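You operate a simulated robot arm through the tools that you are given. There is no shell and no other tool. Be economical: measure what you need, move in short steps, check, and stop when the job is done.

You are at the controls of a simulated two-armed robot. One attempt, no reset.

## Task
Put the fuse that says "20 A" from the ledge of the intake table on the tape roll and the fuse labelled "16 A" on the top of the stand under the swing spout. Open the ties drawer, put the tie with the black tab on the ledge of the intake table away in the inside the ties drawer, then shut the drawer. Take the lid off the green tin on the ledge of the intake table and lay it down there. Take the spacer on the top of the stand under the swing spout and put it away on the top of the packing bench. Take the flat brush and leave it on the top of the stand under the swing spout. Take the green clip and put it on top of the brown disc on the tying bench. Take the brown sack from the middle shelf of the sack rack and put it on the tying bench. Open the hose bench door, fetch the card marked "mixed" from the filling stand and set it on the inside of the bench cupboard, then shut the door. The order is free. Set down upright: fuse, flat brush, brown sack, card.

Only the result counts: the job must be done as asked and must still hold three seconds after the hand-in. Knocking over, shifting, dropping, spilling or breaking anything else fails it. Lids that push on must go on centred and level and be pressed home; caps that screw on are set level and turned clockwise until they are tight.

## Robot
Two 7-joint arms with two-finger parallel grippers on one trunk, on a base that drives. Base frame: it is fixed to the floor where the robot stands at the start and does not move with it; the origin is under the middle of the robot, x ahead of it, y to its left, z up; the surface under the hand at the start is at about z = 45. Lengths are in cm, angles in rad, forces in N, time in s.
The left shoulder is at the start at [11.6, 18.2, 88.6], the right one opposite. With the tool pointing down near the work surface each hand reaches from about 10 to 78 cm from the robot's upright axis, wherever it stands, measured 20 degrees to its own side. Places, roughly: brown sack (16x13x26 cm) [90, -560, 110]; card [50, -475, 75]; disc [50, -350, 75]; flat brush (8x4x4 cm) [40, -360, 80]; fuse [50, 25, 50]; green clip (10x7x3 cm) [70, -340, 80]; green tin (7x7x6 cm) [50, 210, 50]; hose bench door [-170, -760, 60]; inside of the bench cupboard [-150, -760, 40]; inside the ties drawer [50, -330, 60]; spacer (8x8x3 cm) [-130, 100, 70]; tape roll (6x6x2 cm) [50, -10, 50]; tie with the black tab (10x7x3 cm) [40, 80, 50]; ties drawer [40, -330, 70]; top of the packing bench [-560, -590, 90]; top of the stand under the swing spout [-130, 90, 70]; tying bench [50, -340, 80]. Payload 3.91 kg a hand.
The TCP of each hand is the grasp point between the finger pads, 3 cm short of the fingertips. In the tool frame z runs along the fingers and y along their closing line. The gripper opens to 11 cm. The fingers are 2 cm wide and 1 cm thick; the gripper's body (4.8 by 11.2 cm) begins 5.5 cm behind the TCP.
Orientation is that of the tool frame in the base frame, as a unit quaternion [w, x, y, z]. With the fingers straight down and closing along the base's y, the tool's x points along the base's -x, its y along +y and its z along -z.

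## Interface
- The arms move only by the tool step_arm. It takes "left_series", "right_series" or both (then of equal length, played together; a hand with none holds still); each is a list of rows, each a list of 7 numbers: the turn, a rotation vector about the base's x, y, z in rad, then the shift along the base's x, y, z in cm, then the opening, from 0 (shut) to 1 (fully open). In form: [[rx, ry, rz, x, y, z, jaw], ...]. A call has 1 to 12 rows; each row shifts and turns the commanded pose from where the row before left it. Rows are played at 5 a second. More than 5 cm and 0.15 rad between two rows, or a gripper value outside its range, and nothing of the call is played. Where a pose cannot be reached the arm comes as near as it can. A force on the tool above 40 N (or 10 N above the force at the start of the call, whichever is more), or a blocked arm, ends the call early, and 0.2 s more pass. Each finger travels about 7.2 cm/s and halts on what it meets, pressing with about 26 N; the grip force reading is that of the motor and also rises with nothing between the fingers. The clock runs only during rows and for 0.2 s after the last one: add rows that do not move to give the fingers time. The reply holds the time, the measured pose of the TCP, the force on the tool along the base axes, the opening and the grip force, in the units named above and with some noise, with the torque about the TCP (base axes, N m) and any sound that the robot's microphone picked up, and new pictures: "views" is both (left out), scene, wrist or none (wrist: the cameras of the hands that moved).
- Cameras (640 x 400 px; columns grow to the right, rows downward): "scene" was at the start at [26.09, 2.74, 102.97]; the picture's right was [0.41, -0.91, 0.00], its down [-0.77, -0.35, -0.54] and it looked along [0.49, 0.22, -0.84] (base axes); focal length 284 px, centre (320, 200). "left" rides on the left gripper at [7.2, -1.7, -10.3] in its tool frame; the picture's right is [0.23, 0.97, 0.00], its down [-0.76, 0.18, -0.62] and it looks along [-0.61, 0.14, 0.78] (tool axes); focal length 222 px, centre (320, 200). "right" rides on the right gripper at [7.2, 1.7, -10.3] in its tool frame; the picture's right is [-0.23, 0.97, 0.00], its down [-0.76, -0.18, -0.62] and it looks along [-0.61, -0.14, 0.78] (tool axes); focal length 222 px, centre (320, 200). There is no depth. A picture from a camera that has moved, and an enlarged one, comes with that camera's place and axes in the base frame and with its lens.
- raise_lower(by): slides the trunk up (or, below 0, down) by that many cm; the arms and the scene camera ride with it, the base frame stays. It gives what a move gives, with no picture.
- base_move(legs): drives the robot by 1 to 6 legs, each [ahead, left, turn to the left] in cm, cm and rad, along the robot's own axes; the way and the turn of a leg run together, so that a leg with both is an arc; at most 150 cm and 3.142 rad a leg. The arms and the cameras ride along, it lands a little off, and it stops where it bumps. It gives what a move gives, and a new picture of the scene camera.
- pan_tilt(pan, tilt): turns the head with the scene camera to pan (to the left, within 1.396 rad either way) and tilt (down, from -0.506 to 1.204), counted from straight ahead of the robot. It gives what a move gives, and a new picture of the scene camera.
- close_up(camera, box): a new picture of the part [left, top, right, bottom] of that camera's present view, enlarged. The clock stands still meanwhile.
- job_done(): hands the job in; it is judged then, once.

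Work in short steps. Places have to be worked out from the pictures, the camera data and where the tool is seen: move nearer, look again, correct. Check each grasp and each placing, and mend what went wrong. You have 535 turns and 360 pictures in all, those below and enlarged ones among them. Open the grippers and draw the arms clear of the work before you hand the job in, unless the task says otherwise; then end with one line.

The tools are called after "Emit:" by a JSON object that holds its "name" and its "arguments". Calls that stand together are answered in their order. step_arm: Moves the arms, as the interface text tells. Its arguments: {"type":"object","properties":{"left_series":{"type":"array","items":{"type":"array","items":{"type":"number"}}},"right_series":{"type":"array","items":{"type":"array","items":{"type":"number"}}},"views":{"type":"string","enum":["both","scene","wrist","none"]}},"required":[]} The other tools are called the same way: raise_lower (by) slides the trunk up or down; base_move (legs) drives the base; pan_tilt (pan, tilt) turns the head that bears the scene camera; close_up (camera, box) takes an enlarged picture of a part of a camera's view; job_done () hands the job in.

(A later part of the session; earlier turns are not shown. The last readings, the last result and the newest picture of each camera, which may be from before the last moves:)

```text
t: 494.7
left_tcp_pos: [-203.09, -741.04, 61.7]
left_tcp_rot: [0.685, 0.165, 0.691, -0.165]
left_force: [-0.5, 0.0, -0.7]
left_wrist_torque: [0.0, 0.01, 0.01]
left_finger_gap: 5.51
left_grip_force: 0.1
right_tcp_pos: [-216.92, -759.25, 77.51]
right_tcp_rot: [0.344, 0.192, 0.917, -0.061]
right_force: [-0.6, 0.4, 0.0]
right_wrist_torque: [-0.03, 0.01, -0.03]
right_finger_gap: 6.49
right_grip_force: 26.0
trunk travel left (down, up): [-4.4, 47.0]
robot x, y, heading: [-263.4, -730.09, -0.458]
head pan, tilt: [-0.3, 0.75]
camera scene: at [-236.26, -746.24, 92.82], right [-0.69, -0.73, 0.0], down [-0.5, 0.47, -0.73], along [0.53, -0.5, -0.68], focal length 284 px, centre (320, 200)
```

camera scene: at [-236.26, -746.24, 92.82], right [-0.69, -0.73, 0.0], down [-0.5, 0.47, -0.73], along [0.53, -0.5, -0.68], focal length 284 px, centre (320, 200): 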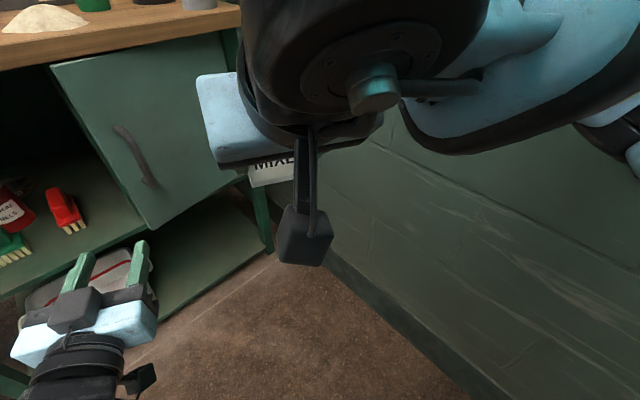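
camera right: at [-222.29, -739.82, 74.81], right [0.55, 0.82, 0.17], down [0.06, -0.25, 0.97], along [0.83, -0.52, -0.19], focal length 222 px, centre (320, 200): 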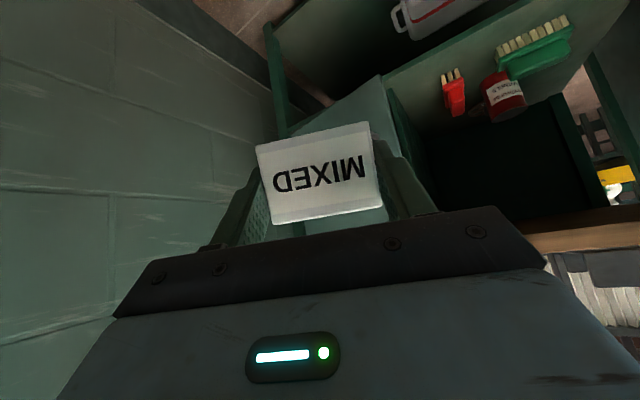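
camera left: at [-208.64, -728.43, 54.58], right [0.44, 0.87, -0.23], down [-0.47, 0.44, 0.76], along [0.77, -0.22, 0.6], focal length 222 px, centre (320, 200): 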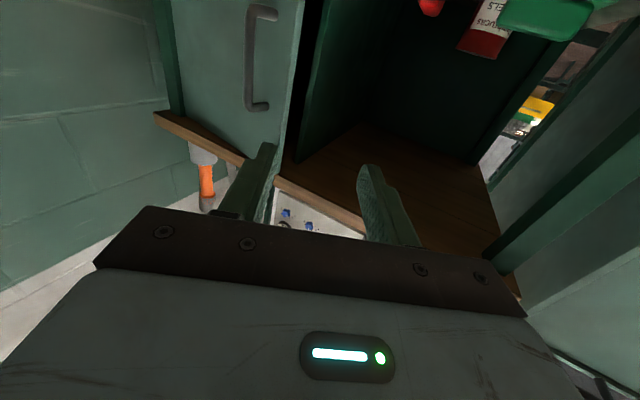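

The left hand is now in line. I raise the right hand above door height and drive ahead 13.

Emit:
{"name": "step_arm", "arguments": {"right_series": [[0, 0, 0, -1, 0, 4, 0], [0, 0, 0, -1, 0, 4, 0], [0, 0, 0, -1, 0, 3, 0], [0, 0, 0, 0, 0, 0, 0]], "views": "none"}}

Emit:
{"name": "base_move", "arguments": {"legs": [[14, 0, 0]]}}

Emit:
{"name": "step_arm", "arguments": {"left_series": [[0, 0, 0, 0, 0, 0, 0.5]], "views": "wrist"}}

```text
t: 495.7
left_tcp_pos: [-202.98, -740.89, 61.69]
left_tcp_rot: [0.685, 0.164, 0.691, -0.165]
left_force: [-1.1, 0.4, 0.3]
left_wrist_torque: [0.0, 0.0, -0.02]
left_finger_gap: 5.48
left_grip_force: 0.0
right_tcp_pos: [-219.79, -759.51, 88.08]
right_tcp_rot: [0.341, 0.193, 0.918, -0.063]
right_force: [0.1, 0.4, 0.4]
right_wrist_torque: [0.0, -0.01, -0.02]
right_finger_gap: 6.51
right_grip_force: 26.5
trunk travel left (down, up): [-4.4, 47.0]
robot x, y, heading: [-263.7, -729.9, -0.457]
head pan, tilt: [-0.3, 0.75]
```

```text
t: 497.2
left_tcp_pos: [-191.04, -745.79, 62.18]
left_tcp_rot: [0.687, 0.161, 0.688, -0.17]
left_force: [0.4, -0.5, -0.2]
left_wrist_torque: [0.01, 0.01, -0.01]
left_finger_gap: 5.49
left_grip_force: 0.1
right_tcp_pos: [-207.71, -763.76, 88.72]
right_tcp_rot: [0.342, 0.196, 0.916, -0.075]
right_force: [0.5, 0.0, -1.0]
right_wrist_torque: [0.02, 0.0, 0.02]
right_finger_gap: 6.49
right_grip_force: 25.7
trunk travel left (down, up): [-4.4, 47.0]
robot x, y, heading: [-251.41, -735.09, -0.461]
head pan, tilt: [-0.3, 0.75]
stopped in leg 1: the robot was blocked; the commanded pose is now the measured one
camera scene: at [-223.97, -750.93, 94.77], right [-0.69, -0.72, 0.01], down [-0.39, 0.36, -0.85], along [0.61, -0.59, -0.53], focal length 284 px, centre (320, 200)
```

scene: 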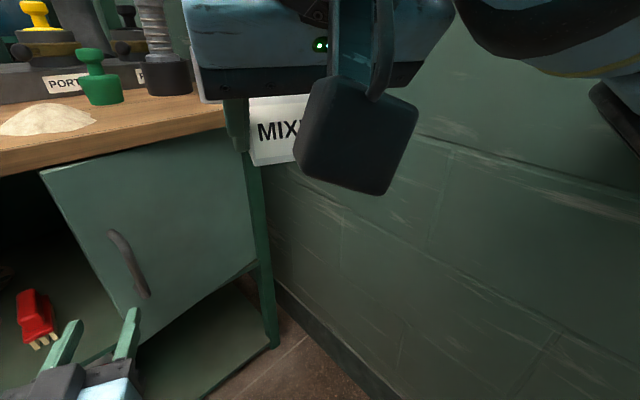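

```text
t: 497.6
left_tcp_pos: [-190.85, -745.72, 62.32]
left_tcp_rot: [0.688, 0.159, 0.688, -0.17]
left_force: [0.4, 0.6, 0.6]
left_wrist_torque: [0.0, -0.01, -0.02]
left_finger_gap: 5.51
left_grip_force: 0.1
right_tcp_pos: [-207.76, -763.67, 88.7]
right_tcp_rot: [0.342, 0.195, 0.916, -0.074]
right_force: [-0.6, 0.1, -0.1]
right_wrist_torque: [-0.01, -0.02, -0.01]
right_finger_gap: 6.45
right_grip_force: 25.9
trunk travel left (down, up): [-4.4, 47.0]
robot x, y, heading: [-251.21, -735.4, -0.461]
head pan, tilt: [-0.3, 0.75]
camera left: at [-200.95, -742.58, 54.97], right [0.44, 0.86, -0.24], down [-0.47, 0.45, 0.76], along [0.76, -0.22, 0.61], focal length 222 px, centre (320, 200)
```

left: 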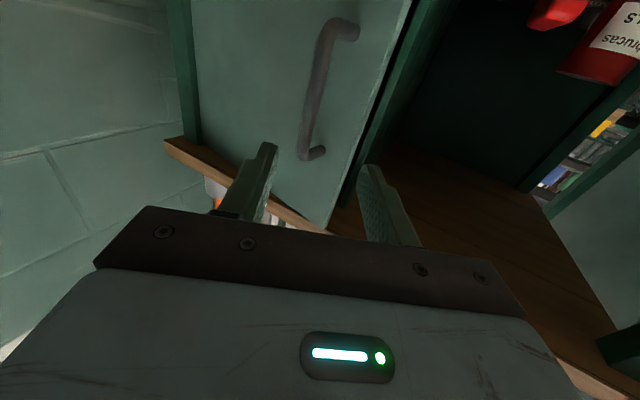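

The handle is lined up between the left fingers; advance the left hand 11 cm along its axis.

Emit:
{"name": "step_arm", "arguments": {"left_series": [[0, 0, 0, 2.6, -1.4, 0, 0.5], [0, 0, 0, 2.6, -1.4, 0, 0.5], [0, 0, 0, 2.6, -1.4, 0, 0.5], [0, 0, 0, 1.5, -0.8, 0, 0.5], [0, 0, 0, 0, 0, 0, 0.5]], "views": "wrist"}}

```text
t: 498.8
left_tcp_pos: [-181.78, -750.72, 62.33]
left_tcp_rot: [0.688, 0.159, 0.688, -0.17]
left_force: [0.4, 0.4, -0.2]
left_wrist_torque: [-0.01, 0.0, -0.01]
left_finger_gap: 5.49
left_grip_force: 0.0
right_tcp_pos: [-207.71, -763.78, 88.63]
right_tcp_rot: [0.342, 0.194, 0.917, -0.074]
right_force: [-0.3, 0.0, -1.6]
right_wrist_torque: [0.01, -0.01, 0.02]
right_finger_gap: 6.49
right_grip_force: 26.0
trunk travel left (down, up): [-4.4, 47.0]
robot x, y, heading: [-251.44, -735.59, -0.458]
head pan, tilt: [-0.3, 0.75]
camera left: at [-191.74, -747.66, 55.1], right [0.44, 0.86, -0.24], down [-0.47, 0.45, 0.76], along [0.76, -0.22, 0.61], focal length 222 px, centre (320, 200)
```

left: 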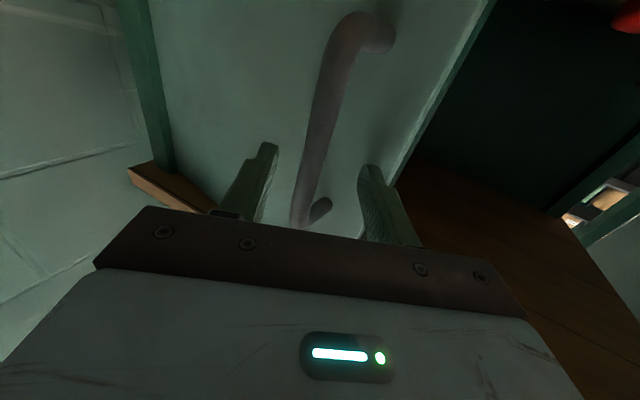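

Bar is between the fingers. Close on it.

Emit:
{"name": "step_arm", "arguments": {"left_series": [[0, 0, 0, 0.3, -0.2, 0, 0.4], [0, 0, 0, 0, 0, 0, 0.1], [0, 0, 0, 0, 0, 0, 0], [0, 0, 0, 0, 0, 0, 0]], "views": "wrist"}}

```text
t: 499.8
left_tcp_pos: [-181.57, -751.01, 62.42]
left_tcp_rot: [0.688, 0.161, 0.687, -0.172]
left_force: [2.9, -12.7, 2.9]
left_wrist_torque: [0.87, -0.05, -0.13]
left_finger_gap: 1.38
left_grip_force: 45.5
right_tcp_pos: [-207.64, -763.66, 88.78]
right_tcp_rot: [0.341, 0.195, 0.916, -0.075]
right_force: [0.0, 0.0, -0.4]
right_wrist_torque: [0.0, -0.01, -0.01]
right_finger_gap: 6.47
right_grip_force: 26.3
trunk travel left (down, up): [-4.4, 47.0]
robot x, y, heading: [-251.08, -735.54, -0.461]
head pan, tilt: [-0.3, 0.75]
camera left: at [-191.44, -747.93, 55.18], right [0.44, 0.86, -0.24], down [-0.47, 0.45, 0.76], along [0.76, -0.22, 0.61], focal length 222 px, centre (320, 200)
```

left: 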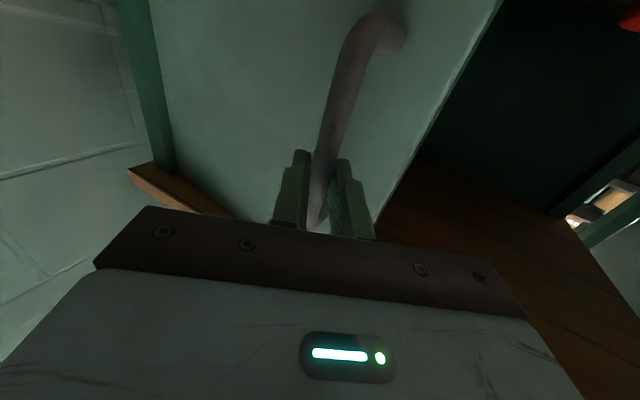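

Gripped. Pull along the arc with the arm.

Emit:
{"name": "step_arm", "arguments": {"left_series": [[0, 0, 0.04, -2.0, -0.6, 0, 0], [0, 0, 0.06, -2.1, -0.8, 0, 0], [0, 0, 0.06, -2.0, -0.9, 0, 0], [0, 0, 0.06, -2.0, -1.0, 0, 0], [0, 0, 0.06, -1.9, -1.1, 0, 0], [0, 0, 0.06, -1.8, -1.2, 0, 0], [0, 0, 0.06, -1.7, -1.3, 0, 0], [0, 0, 0, 0, 0, 0, 0]]}}

```text
t: 500.4
left_tcp_pos: [-184.19, -752.02, 62.51]
left_tcp_rot: [0.699, 0.142, 0.688, -0.132]
left_force: [1.3, -2.9, 1.8]
left_wrist_torque: [-0.77, 0.71, 0.01]
left_finger_gap: 1.37
left_grip_force: 45.4
right_tcp_pos: [-207.6, -763.85, 88.6]
right_tcp_rot: [0.338, 0.197, 0.917, -0.076]
right_force: [-0.3, 0.2, 0.2]
right_wrist_torque: [-0.02, 0.02, 0.02]
right_finger_gap: 6.51
right_grip_force: 26.3
trunk travel left (down, up): [-4.4, 47.0]
robot x, y, heading: [-251.25, -735.49, -0.46]
head pan, tilt: [-0.3, 0.75]
stopped in row 2 (left hand): the force on the tool passed its limit at 65 N (the readings are from after the stop); the commanded pose is now the measured one
camera scene: at [-223.87, -750.92, 94.68], right [-0.68, -0.73, 0.01], down [-0.4, 0.36, -0.84], along [0.61, -0.58, -0.54], focal length 284 px, centre (320, 200)
camera left: at [-194.28, -749.52, 55.14], right [0.37, 0.9, -0.21], down [-0.52, 0.39, 0.76], along [0.77, -0.17, 0.62], focal length 222 px, centre (320, 200)
```

scene: 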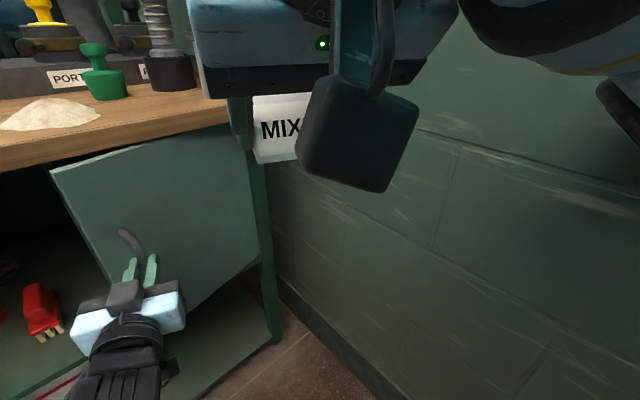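
left: 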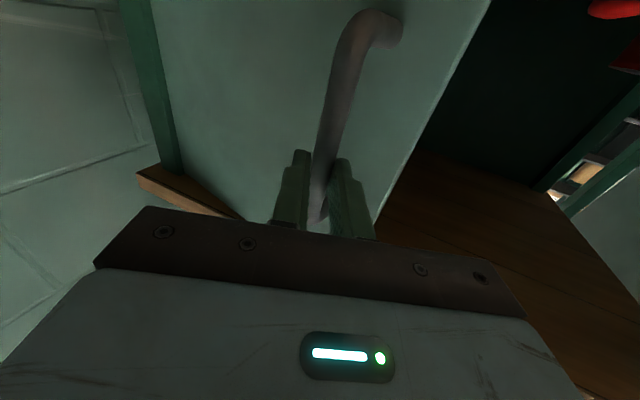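

Door follows. Continue with smaller steps.

Emit:
{"name": "step_arm", "arguments": {"left_series": [[0, 0, 0.0, -0.9, -0.3, 0, 0], [0, 0, 0.03, -0.9, -0.35, 0, 0], [0, 0, 0.03, -0.9, -0.35, 0, 0], [0, 0, 0.03, -0.9, -0.4, 0, 0], [0, 0, 0.03, -0.9, -0.4, 0, 0], [0, 0, 0.03, -0.9, -0.45, 0, 0], [0, 0, 0.03, -0.9, -0.45, 0, 0], [0, 0, 0.03, -0.9, -0.5, 0, 0], [0, 0, 0.03, -0.9, -0.5, 0, 0], [0, 0, 0.03, -0.9, -0.55, 0, 0]], "views": "none"}}

```text
t: 500.8
left_tcp_pos: [-184.16, -751.91, 62.69]
left_tcp_rot: [0.704, 0.15, 0.684, -0.119]
left_force: [2.3, -6.2, 3.1]
left_wrist_torque: [-0.61, 1.19, -0.09]
left_finger_gap: 1.44
left_grip_force: 45.3
right_tcp_pos: [-207.44, -763.92, 88.23]
right_tcp_rot: [0.336, 0.197, 0.918, -0.078]
right_force: [0.7, 0.4, -0.5]
right_wrist_torque: [0.02, -0.01, -0.01]
right_finger_gap: 6.47
right_grip_force: 26.1
trunk travel left (down, up): [-4.4, 47.0]
robot x, y, heading: [-251.54, -735.21, -0.461]
head pan, tilt: [-0.3, 0.75]
stopped in row 2 (left hand): the force on the tool passed its limit at 46 N (the readings are from after the stop); the commanded pose is now the measured one
```

It binds; I release the handle, and will push from the inner edge as before: back off, base left 8, ahead 10.

Emit:
{"name": "step_arm", "arguments": {"left_series": [[0, 0, 0, 0, 0, 0, 0.3], [0, 0, 0, 0, 0, 0, 0.5], [0, 0, 0, -2.7, 1.1, 0, 0.5], [0, 0, 0, -2.7, 1.1, 0, 0.5], [0, 0, 0, -1, 0.5, 0, 0], [0, 0, 0, 0, 0, 0, 0]], "views": "none"}}

Emit:
{"name": "base_move", "arguments": {"legs": [[0, 8, 0], [10, 0, 0]]}}

Emit:
{"name": "step_arm", "arguments": {"left_series": [[0, 0, 0, 0, 0, 0, 0]], "views": "wrist"}}

```text
t: 501.9
left_tcp_pos: [-187.13, -749.3, 69.96]
left_tcp_rot: [0.766, 0.157, 0.616, -0.099]
left_force: [0.5, 0.2, -0.1]
left_wrist_torque: [0.01, -0.02, 0.0]
left_finger_gap: 1.38
left_grip_force: 0.1
right_tcp_pos: [-207.31, -763.87, 87.55]
right_tcp_rot: [0.331, 0.197, 0.92, -0.078]
right_force: [-0.5, 0.2, 0.2]
right_wrist_torque: [0.02, 0.02, 0.02]
right_finger_gap: 6.48
right_grip_force: 25.7
trunk travel left (down, up): [-4.4, 47.0]
robot x, y, heading: [-251.35, -734.96, -0.459]
head pan, tilt: [-0.3, 0.75]
stopped in row 5 (left hand): the arm was blocked; the commanded pose is now the measured one
```

```text
t: 504.1
left_tcp_pos: [-174.78, -747.4, 69.72]
left_tcp_rot: [0.763, 0.162, 0.618, -0.096]
left_force: [-0.1, -0.5, 0.2]
left_wrist_torque: [-0.02, 0.02, 0.03]
left_finger_gap: 0.0
left_grip_force: 25.9
right_tcp_pos: [-194.61, -762.18, 87.36]
right_tcp_rot: [0.328, 0.2, 0.921, -0.071]
right_force: [-0.5, -0.9, -0.6]
right_wrist_torque: [0.01, -0.02, -0.02]
right_finger_gap: 6.51
right_grip_force: 26.4
trunk travel left (down, up): [-4.4, 47.0]
robot x, y, heading: [-239.04, -732.84, -0.462]
head pan, tilt: [-0.3, 0.75]
camera scene: at [-211.2, -749.19, 93.95], right [-0.68, -0.73, 0.0], down [-0.42, 0.39, -0.81], along [0.6, -0.55, -0.58], focal length 284 px, centre (320, 200)
```

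scene: 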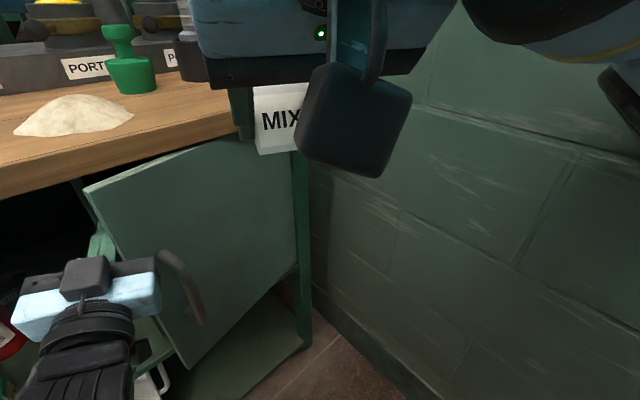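

```text
t: 504.4
left_tcp_pos: [-174.7, -747.32, 69.71]
left_tcp_rot: [0.764, 0.161, 0.618, -0.095]
left_force: [-0.3, 1.0, 0.4]
left_wrist_torque: [-0.03, 0.03, 0.0]
left_finger_gap: 0.0
left_grip_force: 26.2
right_tcp_pos: [-194.61, -762.15, 87.04]
right_tcp_rot: [0.327, 0.201, 0.921, -0.072]
right_force: [0.4, 0.1, -0.5]
right_wrist_torque: [0.03, 0.02, 0.02]
right_finger_gap: 6.48
right_grip_force: 26.5
trunk travel left (down, up): [-4.4, 47.0]
robot x, y, heading: [-238.91, -732.26, -0.455]
head pan, tilt: [-0.3, 0.75]
camera left: at [-183.1, -744.72, 60.51], right [0.39, 0.92, -0.1], down [-0.67, 0.35, 0.65], along [0.63, -0.19, 0.75], focal length 222 px, centre (320, 200)
```

left: 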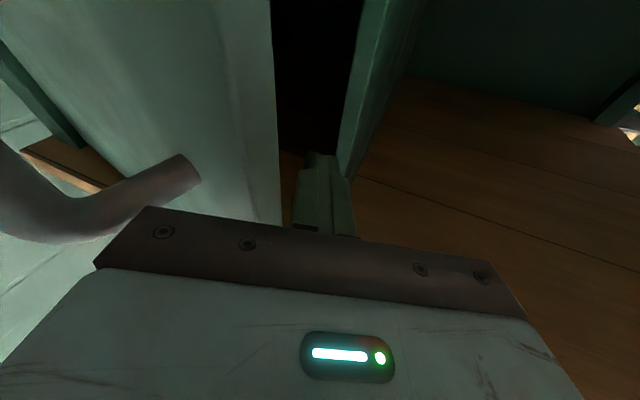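

The left fingers are in the gap behind the door edge. I sweep the left hand toward -x/-y to swing the door open.

Emit:
{"name": "step_arm", "arguments": {"left_series": [[0, 0, 0, -1.5, -2.2, 0, 0], [0, 0, 0, -1.8, -2.2, 0, 0], [0, 0, 0, -2, -2.2, 0, 0], [0, 0, 0, -2, -2.2, 0, 0], [0, 0, 0, -2.2, -2.2, 0, 0], [0, 0, 0, -2.2, -2.2, 0, 0], [0, 0, 0, -2.2, -2.2, 0, 0], [0, 0, 0, 0, 0, 0, 0]], "views": "scene"}}

```text
t: 505.0
left_tcp_pos: [-174.83, -747.52, 70.42]
left_tcp_rot: [0.784, 0.185, 0.591, -0.041]
left_force: [-3.4, 11.7, -1.2]
left_wrist_torque: [0.23, 0.1, -0.57]
left_finger_gap: 0.0
left_grip_force: 26.2
right_tcp_pos: [-194.49, -762.09, 86.84]
right_tcp_rot: [0.324, 0.201, 0.922, -0.073]
right_force: [0.3, -0.4, -0.7]
right_wrist_torque: [0.06, -0.01, 0.05]
right_finger_gap: 6.48
right_grip_force: 26.1
trunk travel left (down, up): [-4.4, 47.0]
robot x, y, heading: [-239.04, -732.46, -0.464]
head pan, tilt: [-0.3, 0.75]
stopped in row 2 (left hand): the force on the tool passed its limit at 52 N (the readings are from after the stop); the commanded pose is now the measured one
camera scene: at [-211.29, -748.93, 93.69], right [-0.68, -0.73, 0.0], down [-0.44, 0.41, -0.8], along [0.58, -0.54, -0.6], focal length 284 px, centre (320, 200)
```

scene: 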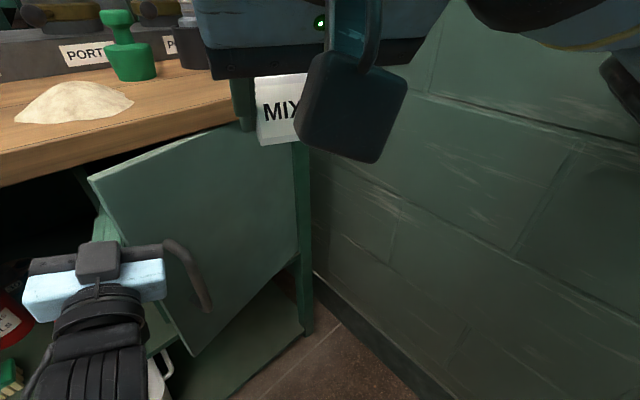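

I was pushing radially toward the hinge; instead pull straight back (-x) with the finger hooked inside.

Emit:
{"name": "step_arm", "arguments": {"left_series": [[0, 0, 0, -0.8, 0.6, 0, 0], [0, 0, 0, -1.5, -0.3, 0, 0], [0, 0, 0, -1.5, -0.4, 0, 0], [0, 0, 0, -1.5, -0.5, 0, 0], [0, 0, 0, -1.5, -0.6, 0, 0], [0, 0, 0, -1.5, -0.8, 0, 0], [0, 0, 0, -1.5, -1, 0, 0], [0, 0, 0, 0, 0, 0, 0]], "views": "scene"}}

```text
t: 506.0
left_tcp_pos: [-178.62, -747.81, 75.6]
left_tcp_rot: [0.837, 0.213, 0.504, 0.003]
left_force: [-0.4, 0.9, -0.3]
left_wrist_torque: [0.01, -0.02, -0.01]
left_finger_gap: 0.0
left_grip_force: 26.5
right_tcp_pos: [-194.34, -762.4, 86.48]
right_tcp_rot: [0.321, 0.203, 0.922, -0.073]
right_force: [0.8, 0.8, 0.7]
right_wrist_torque: [0.0, 0.0, 0.0]
right_finger_gap: 6.49
right_grip_force: 26.3
trunk travel left (down, up): [-4.4, 47.0]
robot x, y, heading: [-238.96, -732.33, -0.456]
head pan, tilt: [-0.3, 0.75]
stopped in row 5 (left hand): the arm was blocked; the commanded pose is now the measured one
camera scene: at [-211.18, -749.06, 93.34], right [-0.68, -0.73, 0.0], down [-0.45, 0.42, -0.79], along [0.58, -0.54, -0.61], focal length 284 px, centre (320, 200)
```

scene: 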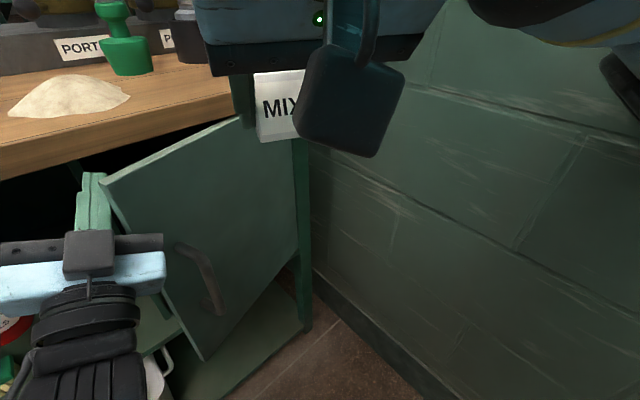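

The arm can't fold more; pull with the base instead (straight -x).

Emit:
{"name": "base_move", "arguments": {"legs": [[-9, -4.2, 0]]}}

```text
t: 507.2
left_tcp_pos: [-188.8, -747.41, 75.63]
left_tcp_rot: [0.836, 0.214, 0.506, 0.004]
left_force: [-0.1, -0.7, -1.0]
left_wrist_torque: [-0.02, 0.0, 0.0]
left_finger_gap: 0.01
left_grip_force: 26.1
right_tcp_pos: [-204.29, -762.14, 87.02]
right_tcp_rot: [0.323, 0.202, 0.922, -0.072]
right_force: [0.4, -0.8, -0.2]
right_wrist_torque: [0.02, 0.02, -0.02]
right_finger_gap: 6.48
right_grip_force: 26.1
trunk travel left (down, up): [-4.4, 47.0]
robot x, y, heading: [-248.75, -732.31, -0.461]
head pan, tilt: [-0.3, 0.75]
camera scene: at [-221.18, -748.86, 93.7], right [-0.68, -0.73, 0.0], down [-0.44, 0.41, -0.8], along [0.58, -0.55, -0.6], focal length 284 px, centre (320, 200)
```

scene: 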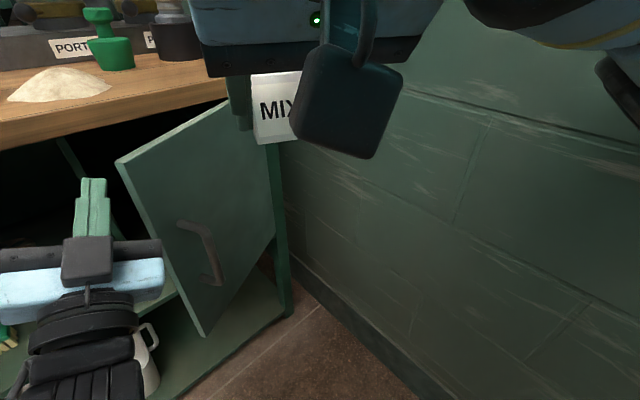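

The door is ~45° open now. I level the left hand, lower it 8, and then sweep toward -y along the inner face.

Emit:
{"name": "step_arm", "arguments": {"left_series": [[0.056, 0.12, 0, 0, 0, -2, 0], [0.056, 0.12, 0, 0, 0, -3, 0], [0.056, 0.12, 0, 0, 0, -3, 0], [0, 0, 0, 0, 0, 0, 0]], "views": "wrist"}}

```text
t: 508.4
left_tcp_pos: [-187.41, -746.98, 70.34]
left_tcp_rot: [0.737, 0.284, 0.612, 0.03]
left_force: [0.1, -0.3, -0.4]
left_wrist_torque: [0.01, -0.01, 0.04]
left_finger_gap: 0.0
left_grip_force: 25.5
right_tcp_pos: [-204.1, -762.23, 86.49]
right_tcp_rot: [0.319, 0.204, 0.923, -0.072]
right_force: [0.2, 0.0, -1.4]
right_wrist_torque: [0.01, 0.04, 0.01]
right_finger_gap: 6.48
right_grip_force: 26.2
trunk travel left (down, up): [-4.4, 47.0]
robot x, y, heading: [-248.86, -731.91, -0.462]
head pan, tilt: [-0.3, 0.75]
stopped in row 4 (left hand): the arm was blocked; the commanded pose is now the measured one
camera left: at [-195.75, -741.61, 62.22], right [0.35, 0.9, 0.24], down [-0.71, 0.09, 0.7], along [0.61, -0.42, 0.67], focal length 222 px, centre (320, 200)
```

left: 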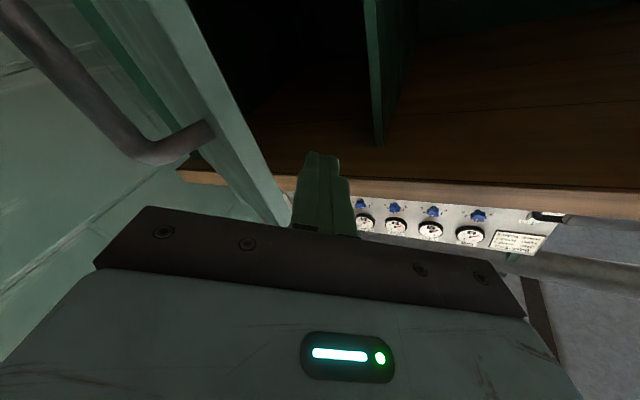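

I sweep by turning the base right 0.2 rad, which swings the left fingers against the inner face.

Emit:
{"name": "base_move", "arguments": {"legs": [[0, 0, -0.12], [0, 0, -0.12]]}}

```text
t: 509.3
left_tcp_pos: [-188.65, -750.83, 70.55]
left_tcp_rot: [0.738, 0.302, 0.604, 0.011]
left_force: [-2.8, 4.2, -0.1]
left_wrist_torque: [0.0, 0.0, -0.1]
left_finger_gap: 0.0
left_grip_force: 25.9
right_tcp_pos: [-206.49, -765.52, 86.44]
right_tcp_rot: [0.314, 0.239, 0.915, -0.085]
right_force: [0.0, 0.0, 0.0]
right_wrist_torque: [0.0, -0.01, 0.0]
right_finger_gap: 6.47
right_grip_force: 26.1
trunk travel left (down, up): [-4.4, 47.0]
robot x, y, heading: [-249.04, -732.32, -0.535]
head pan, tilt: [-0.3, 0.75]
stopped in leg 1: the force on the tool passed its limit at 108 N (the readings are from after the stop); the commanded pose is now the measured one
camera scene: at [-222.55, -750.69, 93.38], right [-0.73, -0.68, 0.0], down [-0.43, 0.46, -0.78], along [0.53, -0.57, -0.63], focal length 284 px, centre (320, 200)
```

scene: 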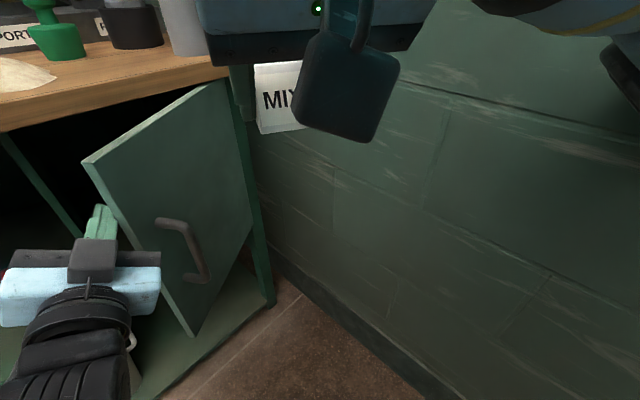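

Each bump moves the door a bit. Repeat gently with small turns.

Emit:
{"name": "base_move", "arguments": {"legs": [[0, 0, -0.05]]}}

Emit:
{"name": "base_move", "arguments": {"legs": [[0, 0, -0.05]]}}

Emit:
{"name": "base_move", "arguments": {"legs": [[0, 0, -0.06]]}}

```text
t: 510.1
left_tcp_pos: [-188.95, -750.84, 70.46]
left_tcp_rot: [0.737, 0.302, 0.605, 0.011]
left_force: [-2.7, 5.4, -0.9]
left_wrist_torque: [-0.04, 0.0, -0.09]
left_finger_gap: 0.0
left_grip_force: 25.7
right_tcp_pos: [-206.87, -765.8, 86.26]
right_tcp_rot: [0.312, 0.244, 0.914, -0.087]
right_force: [0.9, -0.8, -0.5]
right_wrist_torque: [-0.02, 0.0, 0.01]
right_finger_gap: 6.48
right_grip_force: 25.8
trunk travel left (down, up): [-4.4, 47.0]
robot x, y, heading: [-249.01, -732.26, -0.544]
head pan, tilt: [-0.3, 0.75]
stopped in leg 1: the force on the tool passed its limit at 63 N (the readings are from after the stop); the commanded pose is now the measured one
camera scene: at [-222.78, -750.85, 93.27], right [-0.74, -0.67, 0.0], down [-0.43, 0.47, -0.77], along [0.52, -0.57, -0.64], focal length 284 px, centre (320, 200)
```

scene: 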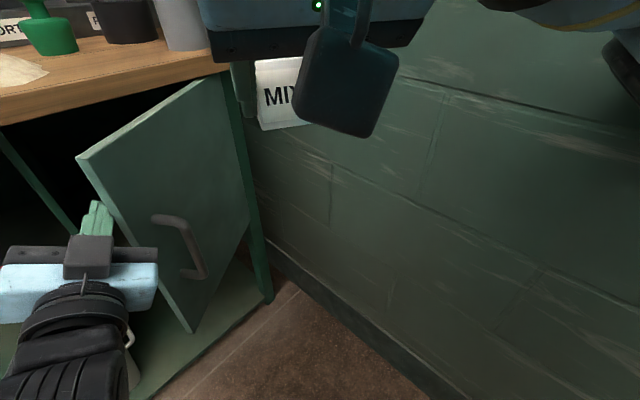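

```text
t: 510.8
left_tcp_pos: [-189.04, -751.06, 70.64]
left_tcp_rot: [0.737, 0.302, 0.605, 0.012]
left_force: [-1.6, 2.1, -1.1]
left_wrist_torque: [0.01, 0.01, -0.03]
left_finger_gap: 0.0
left_grip_force: 25.6
right_tcp_pos: [-207.19, -766.37, 86.31]
right_tcp_rot: [0.309, 0.25, 0.913, -0.09]
right_force: [-0.7, -0.7, -0.2]
right_wrist_torque: [0.03, -0.03, 0.05]
right_finger_gap: 6.5
right_grip_force: 26.4
trunk travel left (down, up): [-4.4, 47.0]
robot x, y, heading: [-248.86, -732.03, -0.548]
head pan, tilt: [-0.3, 0.75]
stopped in leg 1: the force on the tool passed its limit at 64 N (the readings are from after the stop); the commanded pose is now the measured one
camera scene: at [-223.05, -750.93, 93.23], right [-0.75, -0.67, 0.0], down [-0.43, 0.48, -0.76], along [0.51, -0.57, -0.65], focal length 284 px, centre (320, 200)
```

scene: 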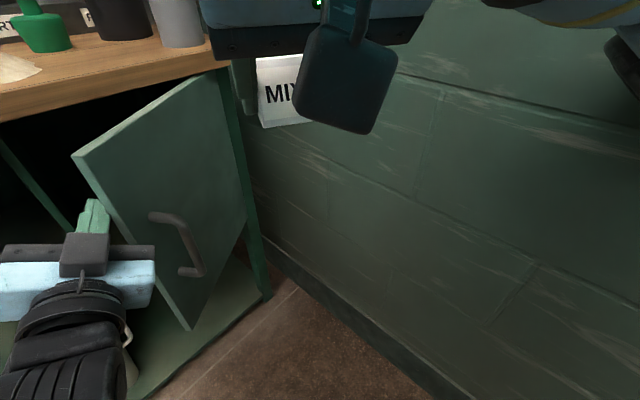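

```text
t: 511.5
left_tcp_pos: [-189.06, -751.03, 70.66]
left_tcp_rot: [0.737, 0.302, 0.605, 0.012]
left_force: [-1.6, 1.4, 0.2]
left_wrist_torque: [0.0, 0.0, -0.05]
left_finger_gap: 0.0
left_grip_force: 26.0
right_tcp_pos: [-207.48, -766.49, 86.07]
right_tcp_rot: [0.308, 0.254, 0.912, -0.092]
right_force: [-0.7, 0.3, 0.6]
right_wrist_torque: [0.0, 0.0, -0.01]
right_finger_gap: 6.5
right_grip_force: 26.5
trunk travel left (down, up): [-4.4, 47.0]
robot x, y, heading: [-249.01, -732.0, -0.564]
head pan, tilt: [-0.3, 0.75]
stopped in leg 1: the force on the tool passed its limit at 64 N (the readings are from after the stop); the commanded pose is now the measured one
camera scene: at [-223.29, -751.0, 93.2], right [-0.75, -0.66, 0.0], down [-0.43, 0.49, -0.76], along [0.5, -0.57, -0.65], focal length 284 px, centre (320, 200)
```

scene: 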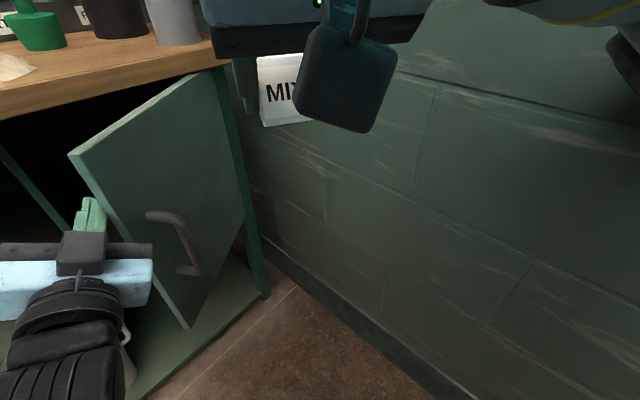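

The door edge is wedged between finger and gripper body. I move the base left 7, ahead 9 so the whole gripper is inside the door, then sweep right.

Emit:
{"name": "base_move", "arguments": {"legs": [[0, 8, 0], [9, 0, 0]]}}

Emit:
{"name": "base_move", "arguments": {"legs": [[-2, -6, 0]]}}

```text
t: 513.6
left_tcp_pos: [-177.22, -749.19, 70.48]
left_tcp_rot: [0.736, 0.302, 0.605, 0.013]
left_force: [0.2, 0.2, 0.5]
left_wrist_torque: [0.01, 0.0, 0.03]
left_finger_gap: 0.0
left_grip_force: 26.6
right_tcp_pos: [-195.57, -764.7, 85.97]
right_tcp_rot: [0.308, 0.254, 0.912, -0.091]
right_force: [0.9, -0.2, 0.2]
right_wrist_torque: [0.01, -0.02, -0.04]
right_finger_gap: 6.46
right_grip_force: 25.8
trunk travel left (down, up): [-4.4, 47.0]
robot x, y, heading: [-237.06, -729.8, -0.555]
head pan, tilt: [-0.3, 0.75]
camera scene: at [-211.34, -749.19, 93.14], right [-0.75, -0.66, 0.0], down [-0.43, 0.49, -0.76], along [0.5, -0.57, -0.65], focal length 284 px, centre (320, 200)
```

scene: 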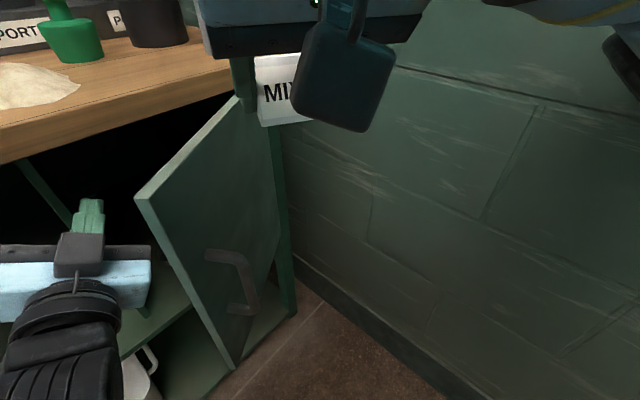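

```text
t: 514.7
left_tcp_pos: [-180.22, -751.12, 70.58]
left_tcp_rot: [0.737, 0.3, 0.606, 0.013]
left_force: [0.5, -0.7, 0.4]
left_wrist_torque: [-0.02, -0.02, -0.02]
left_finger_gap: 0.01
left_grip_force: 26.1
right_tcp_pos: [-198.28, -766.24, 85.6]
right_tcp_rot: [0.304, 0.249, 0.915, -0.092]
right_force: [-0.1, 0.0, -0.6]
right_wrist_torque: [0.0, 0.01, -0.03]
right_finger_gap: 6.5
right_grip_force: 26.4
trunk travel left (down, up): [-4.4, 47.0]
robot x, y, heading: [-240.41, -732.11, -0.558]
head pan, tilt: [-0.3, 0.75]
stopped in leg 1: the robot was blocked; the commanded pose is now the measured one
camera scene: at [-214.44, -751.21, 93.14], right [-0.75, -0.66, 0.0], down [-0.43, 0.49, -0.75], along [0.49, -0.57, -0.66], focal length 284 px, centre (320, 200)
```

scene: 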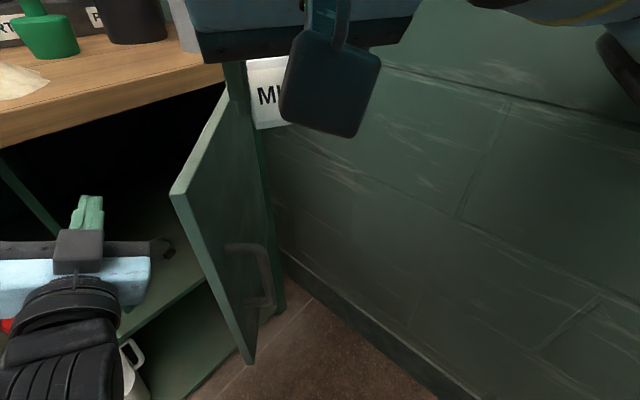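

The door swung to ~45°. I continue pushing it with the left gripper's side by turning right.

Emit:
{"name": "base_move", "arguments": {"legs": [[-3, 2, -0.1]]}}

Emit:
{"name": "base_move", "arguments": {"legs": [[-2, 0, -0.12]]}}

```text
t: 515.6
left_tcp_pos: [-183.68, -753.99, 70.66]
left_tcp_rot: [0.736, 0.331, 0.59, -0.023]
left_force: [0.0, 0.2, 0.4]
left_wrist_torque: [0.01, 0.0, 0.0]
left_finger_gap: 0.0
left_grip_force: 26.1
right_tcp_pos: [-203.37, -767.3, 85.69]
right_tcp_rot: [0.297, 0.295, 0.902, -0.105]
right_force: [-0.1, -0.6, -0.2]
right_wrist_torque: [0.0, 0.03, -0.03]
right_finger_gap: 6.47
right_grip_force: 26.3
trunk travel left (down, up): [-4.4, 47.0]
robot x, y, heading: [-241.19, -729.4, -0.653]
head pan, tilt: [-0.3, 0.75]
camera scene: at [-217.85, -750.7, 93.07], right [-0.82, -0.57, 0.0], down [-0.38, 0.54, -0.75], along [0.43, -0.62, -0.66], focal length 284 px, centre (320, 200)
```

scene: 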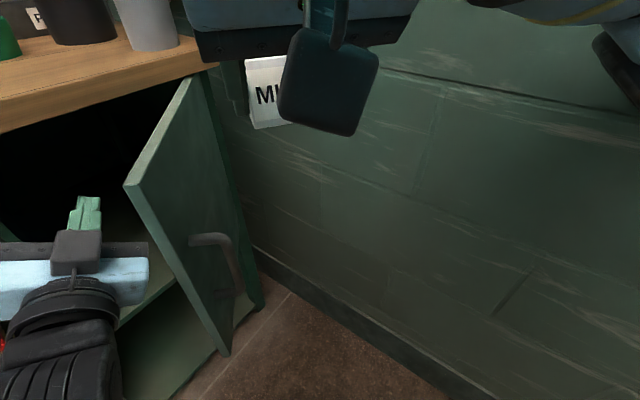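

```text
t: 516.5
left_tcp_pos: [-188.55, -759.35, 70.67]
left_tcp_rot: [0.733, 0.365, 0.57, -0.066]
left_force: [0.6, -0.9, -0.6]
left_wrist_torque: [-0.02, -0.01, -0.02]
left_finger_gap: 0.0
left_grip_force: 26.3
right_tcp_pos: [-209.62, -770.2, 85.57]
right_tcp_rot: [0.292, 0.347, 0.883, -0.122]
right_force: [-0.2, 0.7, 0.0]
right_wrist_torque: [-0.01, -0.02, 0.0]
right_finger_gap: 6.49
right_grip_force: 26.2
trunk travel left (down, up): [-4.4, 47.0]
robot x, y, heading: [-242.97, -727.71, -0.78]
head pan, tilt: [-0.3, 0.75]
camera scene: at [-222.02, -752.03, 93.06], right [-0.88, -0.47, 0.0], down [-0.31, 0.58, -0.75], along [0.36, -0.66, -0.66], focal length 284 px, centre (320, 200)
```

scene: 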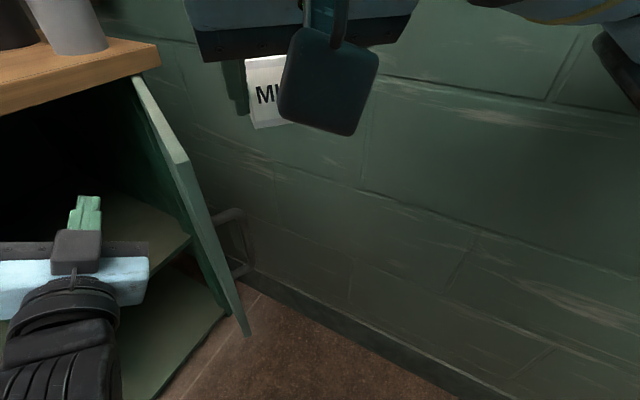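

Nearly wide open; one more push.

Emit:
{"name": "base_move", "arguments": {"legs": [[-1, 0, -0.12]]}}

```text
t: 517.5
left_tcp_pos: [-193.41, -764.84, 70.58]
left_tcp_rot: [0.728, 0.399, 0.547, -0.111]
left_force: [-0.3, 0.2, 0.4]
left_wrist_torque: [-0.02, -0.02, -0.02]
left_finger_gap: 0.0
left_grip_force: 26.5
right_tcp_pos: [-215.48, -773.19, 85.75]
right_tcp_rot: [0.284, 0.399, 0.86, -0.14]
right_force: [0.1, 1.1, 0.8]
right_wrist_torque: [0.02, -0.05, 0.0]
right_finger_gap: 6.49
right_grip_force: 25.6
trunk travel left (down, up): [-4.4, 47.0]
robot x, y, heading: [-243.54, -727.09, -0.895]
head pan, tilt: [-0.3, 0.75]
camera scene: at [-225.68, -753.62, 93.05], right [-0.93, -0.37, 0.0], down [-0.24, 0.62, -0.75], along [0.28, -0.7, -0.66], focal length 284 px, centre (320, 200)
```

scene: 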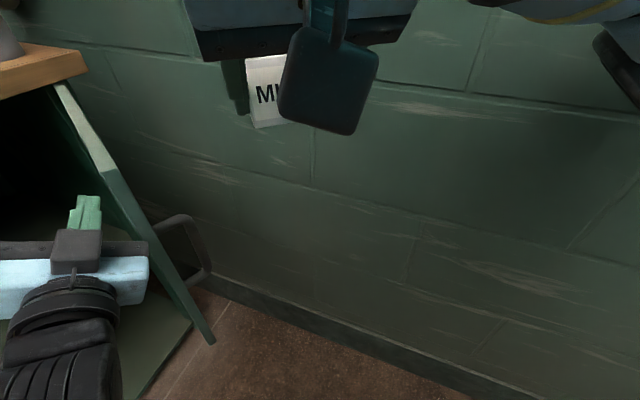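

The door is wide open. I back off, turn back to heading ≈-0.46 and check.

Emit:
{"name": "base_move", "arguments": {"legs": [[-16, 3, 0], [0, 0, 0.435]]}}

```text
t: 520.2
left_tcp_pos: [-189.81, -725.28, 70.62]
left_tcp_rot: [0.734, 0.269, 0.621, 0.051]
left_force: [-0.6, 0.0, -0.2]
left_wrist_torque: [0.04, -0.04, -0.03]
left_finger_gap: 0.01
left_grip_force: 26.6
right_tcp_pos: [-206.47, -742.22, 85.53]
right_tcp_rot: [0.307, 0.201, 0.928, -0.073]
right_force: [-0.5, 0.1, -0.7]
right_wrist_torque: [0.0, 0.0, 0.0]
right_finger_gap: 6.5
right_grip_force: 26.4
trunk travel left (down, up): [-4.4, 47.0]
robot x, y, heading: [-251.44, -712.63, -0.454]
head pan, tilt: [-0.3, 0.75]
camera scene: at [-223.88, -728.92, 93.04], right [-0.68, -0.73, 0.0], down [-0.48, 0.45, -0.75], along [0.55, -0.51, -0.66], focal length 284 px, centre (320, 200)
```

scene: 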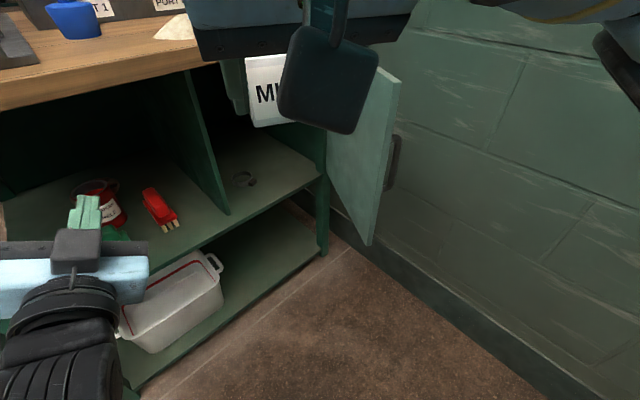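

Now the door stands fully open. I retract the left arm: turn it down, move it back/left and up.

Emit:
{"name": "step_arm", "arguments": {"left_series": [[0.063, 0.128, 0, -1, 1.5, 2, 0], [0.063, 0.128, 0, -1, 1.5, 2.5, 0], [0.063, 0.128, 0, -1, 1.5, 3, 0], [0.063, 0.128, 0, -1, 1.5, 3, 0], [0.063, 0.128, 0, -1, 1.5, 3, 0], [0.063, 0.128, 0, -1, 1.5, 3, 0], [0.063, 0.128, 0, -1, 1.5, 3, 0], [0.063, 0.128, 0, -1, 1.5, 3, 0], [0.063, 0.128, 0, -1, 1.5, 3, 0], [0.063, 0.128, 0, -1, 1.5, 3, 0], [0.063, 0.128, 0, -1, 1.5, 3, 0], [0, 0, 0, 0, 0, 0, 0]], "views": "none"}}

Emit:
{"name": "step_arm", "arguments": {"right_series": [[0, 0, 0, 0.5, -0.3, -4, 0], [0, 0, 0, 0.5, -0.3, -4.5, 0], [0, 0, 0, 0.5, -0.3, -4.5, 0], [0, 0, 0, 0.5, -0.3, -4.5, 0], [0, 0, 0, 0.5, -0.3, -4.5, 0], [0, 0, 0, 0.5, -0.3, -4.5, 0], [0, 0, 0, 0.5, -0.3, -4.5, 0], [0, 0, 0, 0, 0, -3.5, 0], [0, 0, 0, 0, 0, 0, 0]]}}

```text
t: 522.0
left_tcp_pos: [-176.97, -717.52, 76.11]
left_tcp_rot: [0.269, 0.408, 0.869, 0.08]
left_force: [-15.3, -0.9, -0.8]
left_wrist_torque: [0.0, -0.47, 0.01]
left_finger_gap: 0.0
left_grip_force: 26.3
left hand out of reach, approached as far as the arm can: row 4, 5, 6, 7, 8
right_tcp_pos: [-206.36, -742.25, 85.48]
right_tcp_rot: [0.306, 0.202, 0.928, -0.075]
right_force: [-0.5, 0.0, -0.1]
right_wrist_torque: [0.0, 0.0, 0.03]
right_finger_gap: 6.5
right_grip_force: 25.9
trunk travel left (down, up): [-4.4, 47.0]
robot x, y, heading: [-251.68, -712.53, -0.458]
head pan, tilt: [-0.3, 0.75]
stopped in row 8 (left hand): the force on the tool passed its limit at 106 N (the readings are from after the stop); the commanded pose is now the measured one
```

```text
t: 524.0
left_tcp_pos: [-176.94, -717.49, 76.14]
left_tcp_rot: [0.27, 0.409, 0.868, 0.081]
left_force: [-16.8, 2.9, -7.2]
left_wrist_torque: [-0.1, -0.48, 0.01]
left_finger_gap: 0.03
left_grip_force: 26.0
right_tcp_pos: [-202.68, -744.14, 50.98]
right_tcp_rot: [0.307, 0.201, 0.927, -0.074]
right_force: [0.3, 0.7, 0.2]
right_wrist_torque: [-0.01, 0.0, -0.02]
right_finger_gap: 6.49
right_grip_force: 26.1
trunk travel left (down, up): [-4.4, 47.0]
robot x, y, heading: [-251.7, -712.48, -0.454]
head pan, tilt: [-0.3, 0.75]
camera scene: at [-224.04, -728.83, 92.84], right [-0.68, -0.73, 0.0], down [-0.5, 0.47, -0.73], along [0.53, -0.5, -0.68], focal length 284 px, centre (320, 200)
camera right: at [-212.7, -737.51, 54.9], right [0.57, 0.81, 0.12], down [0.15, -0.25, 0.96], along [0.81, -0.53, -0.26], focal length 222 px, centre (320, 200)
```

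scene: 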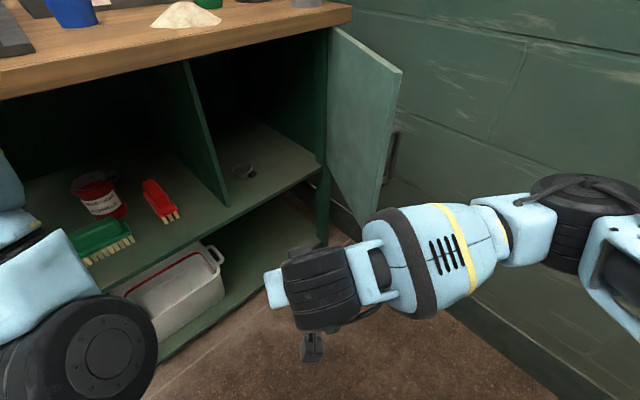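
right: 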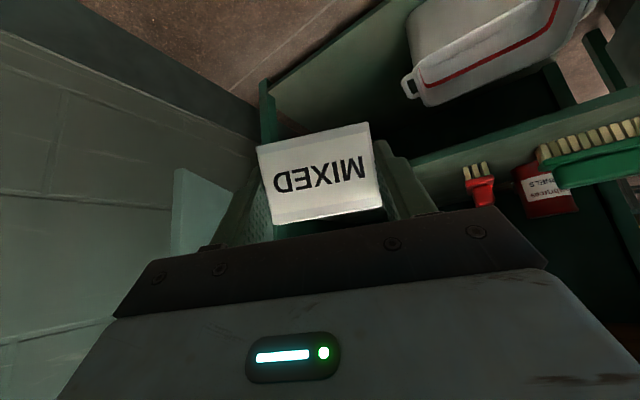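

The left hand is touching the bench front; I back the base 14 and then rearrange the left arm.

Emit:
{"name": "base_move", "arguments": {"legs": [[-15, 0, 0]]}}

Emit:
{"name": "step_arm", "arguments": {"left_series": [[0, 0, 0, -2, 1, 2, 0.3], [0, 0, 0, -2, 1, 3, 0.6], [0.06, 0.12, 0, -2, 1, 3, 0.6], [0.06, 0.12, 0, -2, 1, 3, 0.6], [0.06, 0.12, 0, -2, 1, 3, 0.6], [0.05, 0.1, 0, -2, 1, 3, 0.6], [0, 0, 0, -1, 1, 3, 0.6], [0, 0, 0, 0, 0, 0, 0.6]], "views": "scene"}}

```text
t: 525.4
left_tcp_pos: [-190.24, -710.99, 76.12]
left_tcp_rot: [0.27, 0.409, 0.868, 0.081]
left_force: [-0.3, -0.3, 0.7]
left_wrist_torque: [0.0, 0.02, -0.01]
left_finger_gap: 0.02
left_grip_force: 25.8
right_tcp_pos: [-216.02, -737.7, 50.98]
right_tcp_rot: [0.307, 0.203, 0.927, -0.075]
right_force: [0.8, 0.6, -0.8]
right_wrist_torque: [0.02, 0.01, 0.01]
right_finger_gap: 6.45
right_grip_force: 25.6
trunk travel left (down, up): [-4.4, 47.0]
robot x, y, heading: [-265.14, -706.03, -0.452]
head pan, tilt: [-0.3, 0.75]
camera scene: at [-237.39, -722.33, 92.83], right [-0.69, -0.73, 0.0], down [-0.5, 0.47, -0.73], along [0.53, -0.5, -0.68], focal length 284 px, centre (320, 200)
```

scene: 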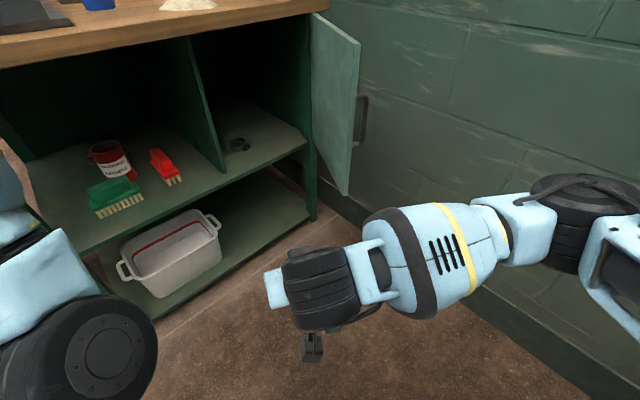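

```text
t: 526.3
left_tcp_pos: [-188.07, -702.1, 72.26]
left_tcp_rot: [0.044, 0.406, 0.908, 0.097]
left_force: [-0.1, 0.5, 0.5]
left_wrist_torque: [-0.02, -0.01, 0.01]
left_finger_gap: 6.61
left_grip_force: 0.1
left hand out of reach, approached as far as the arm can: row 1, 2, 3, 4
right_tcp_pos: [-216.04, -737.69, 50.98]
right_tcp_rot: [0.307, 0.201, 0.927, -0.074]
right_force: [0.0, 0.0, -0.4]
right_wrist_torque: [0.04, -0.02, -0.02]
right_finger_gap: 6.5
right_grip_force: 26.0
trunk travel left (down, up): [-4.4, 47.0]
robot x, y, heading: [-264.81, -705.91, -0.453]
head pan, tilt: [-0.3, 0.75]
stopped in row 4 (left hand): the arm was blocked; the commanded pose is now the measured one
camera scene: at [-237.39, -722.33, 92.83], right [-0.69, -0.73, 0.0], down [-0.5, 0.47, -0.73], along [0.53, -0.5, -0.68], focal length 284 px, centre (320, 200)
```

scene: 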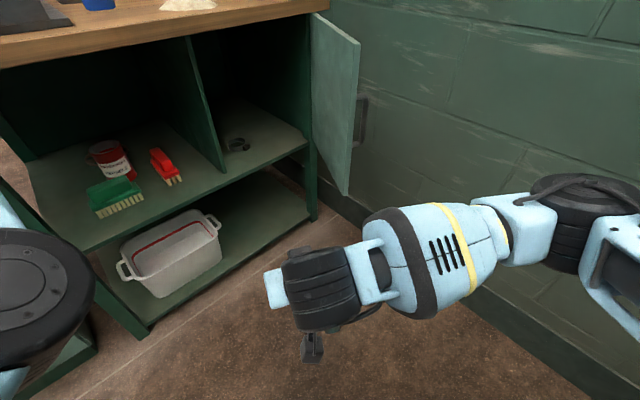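

I raise the left hand straight up out of the way first.

Emit:
{"name": "step_arm", "arguments": {"left_series": [[0, 0, 0, 0, -1, 3, 0.6], [0, 0, 0, 0, -1, 4, 0.6], [0, 0, 0, 0, 0, 4, 0.6], [0, 0, 0, 0, 0, 4, 0.6], [0, 0, 0, 0, 0, 4, 0.6], [0, 0, 0, 0, 0, 4, 0.6], [0, 0, 0, -2, 0, 4, 0.6], [0, 0, 0, -3, 0, 2, 0.6], [0, 0, 0, -3, 0, 0, 0.6], [0, 0, 0, 0, 0, 0, 0.6]], "views": "wrist"}}

```text
t: 527.1
left_tcp_pos: [-187.8, -702.65, 71.31]
left_tcp_rot: [-0.058, 0.403, 0.907, 0.101]
left_force: [-0.4, -0.6, 0.2]
left_wrist_torque: [-0.01, 0.01, -0.03]
left_finger_gap: 6.6
left_grip_force: 0.0
right_tcp_pos: [-216.05, -737.78, 51.07]
right_tcp_rot: [0.307, 0.201, 0.927, -0.073]
right_force: [0.0, -0.1, -0.6]
right_wrist_torque: [-0.02, -0.02, 0.0]
right_finger_gap: 6.48
right_grip_force: 25.7
trunk travel left (down, up): [-4.4, 47.0]
robot x, y, heading: [-264.6, -706.03, -0.457]
head pan, tilt: [-0.3, 0.75]
stopped in row 3 (left hand): the arm was blocked; the commanded pose is now the measured one
camera left: at [-193.62, -700.89, 82.44], right [0.57, 0.8, 0.17], down [0.66, -0.57, 0.49], along [0.49, -0.16, -0.86], focal length 222 px, centre (320, 200)
```

left: 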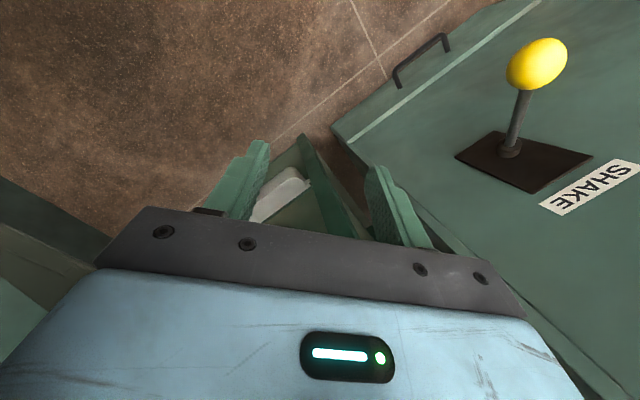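

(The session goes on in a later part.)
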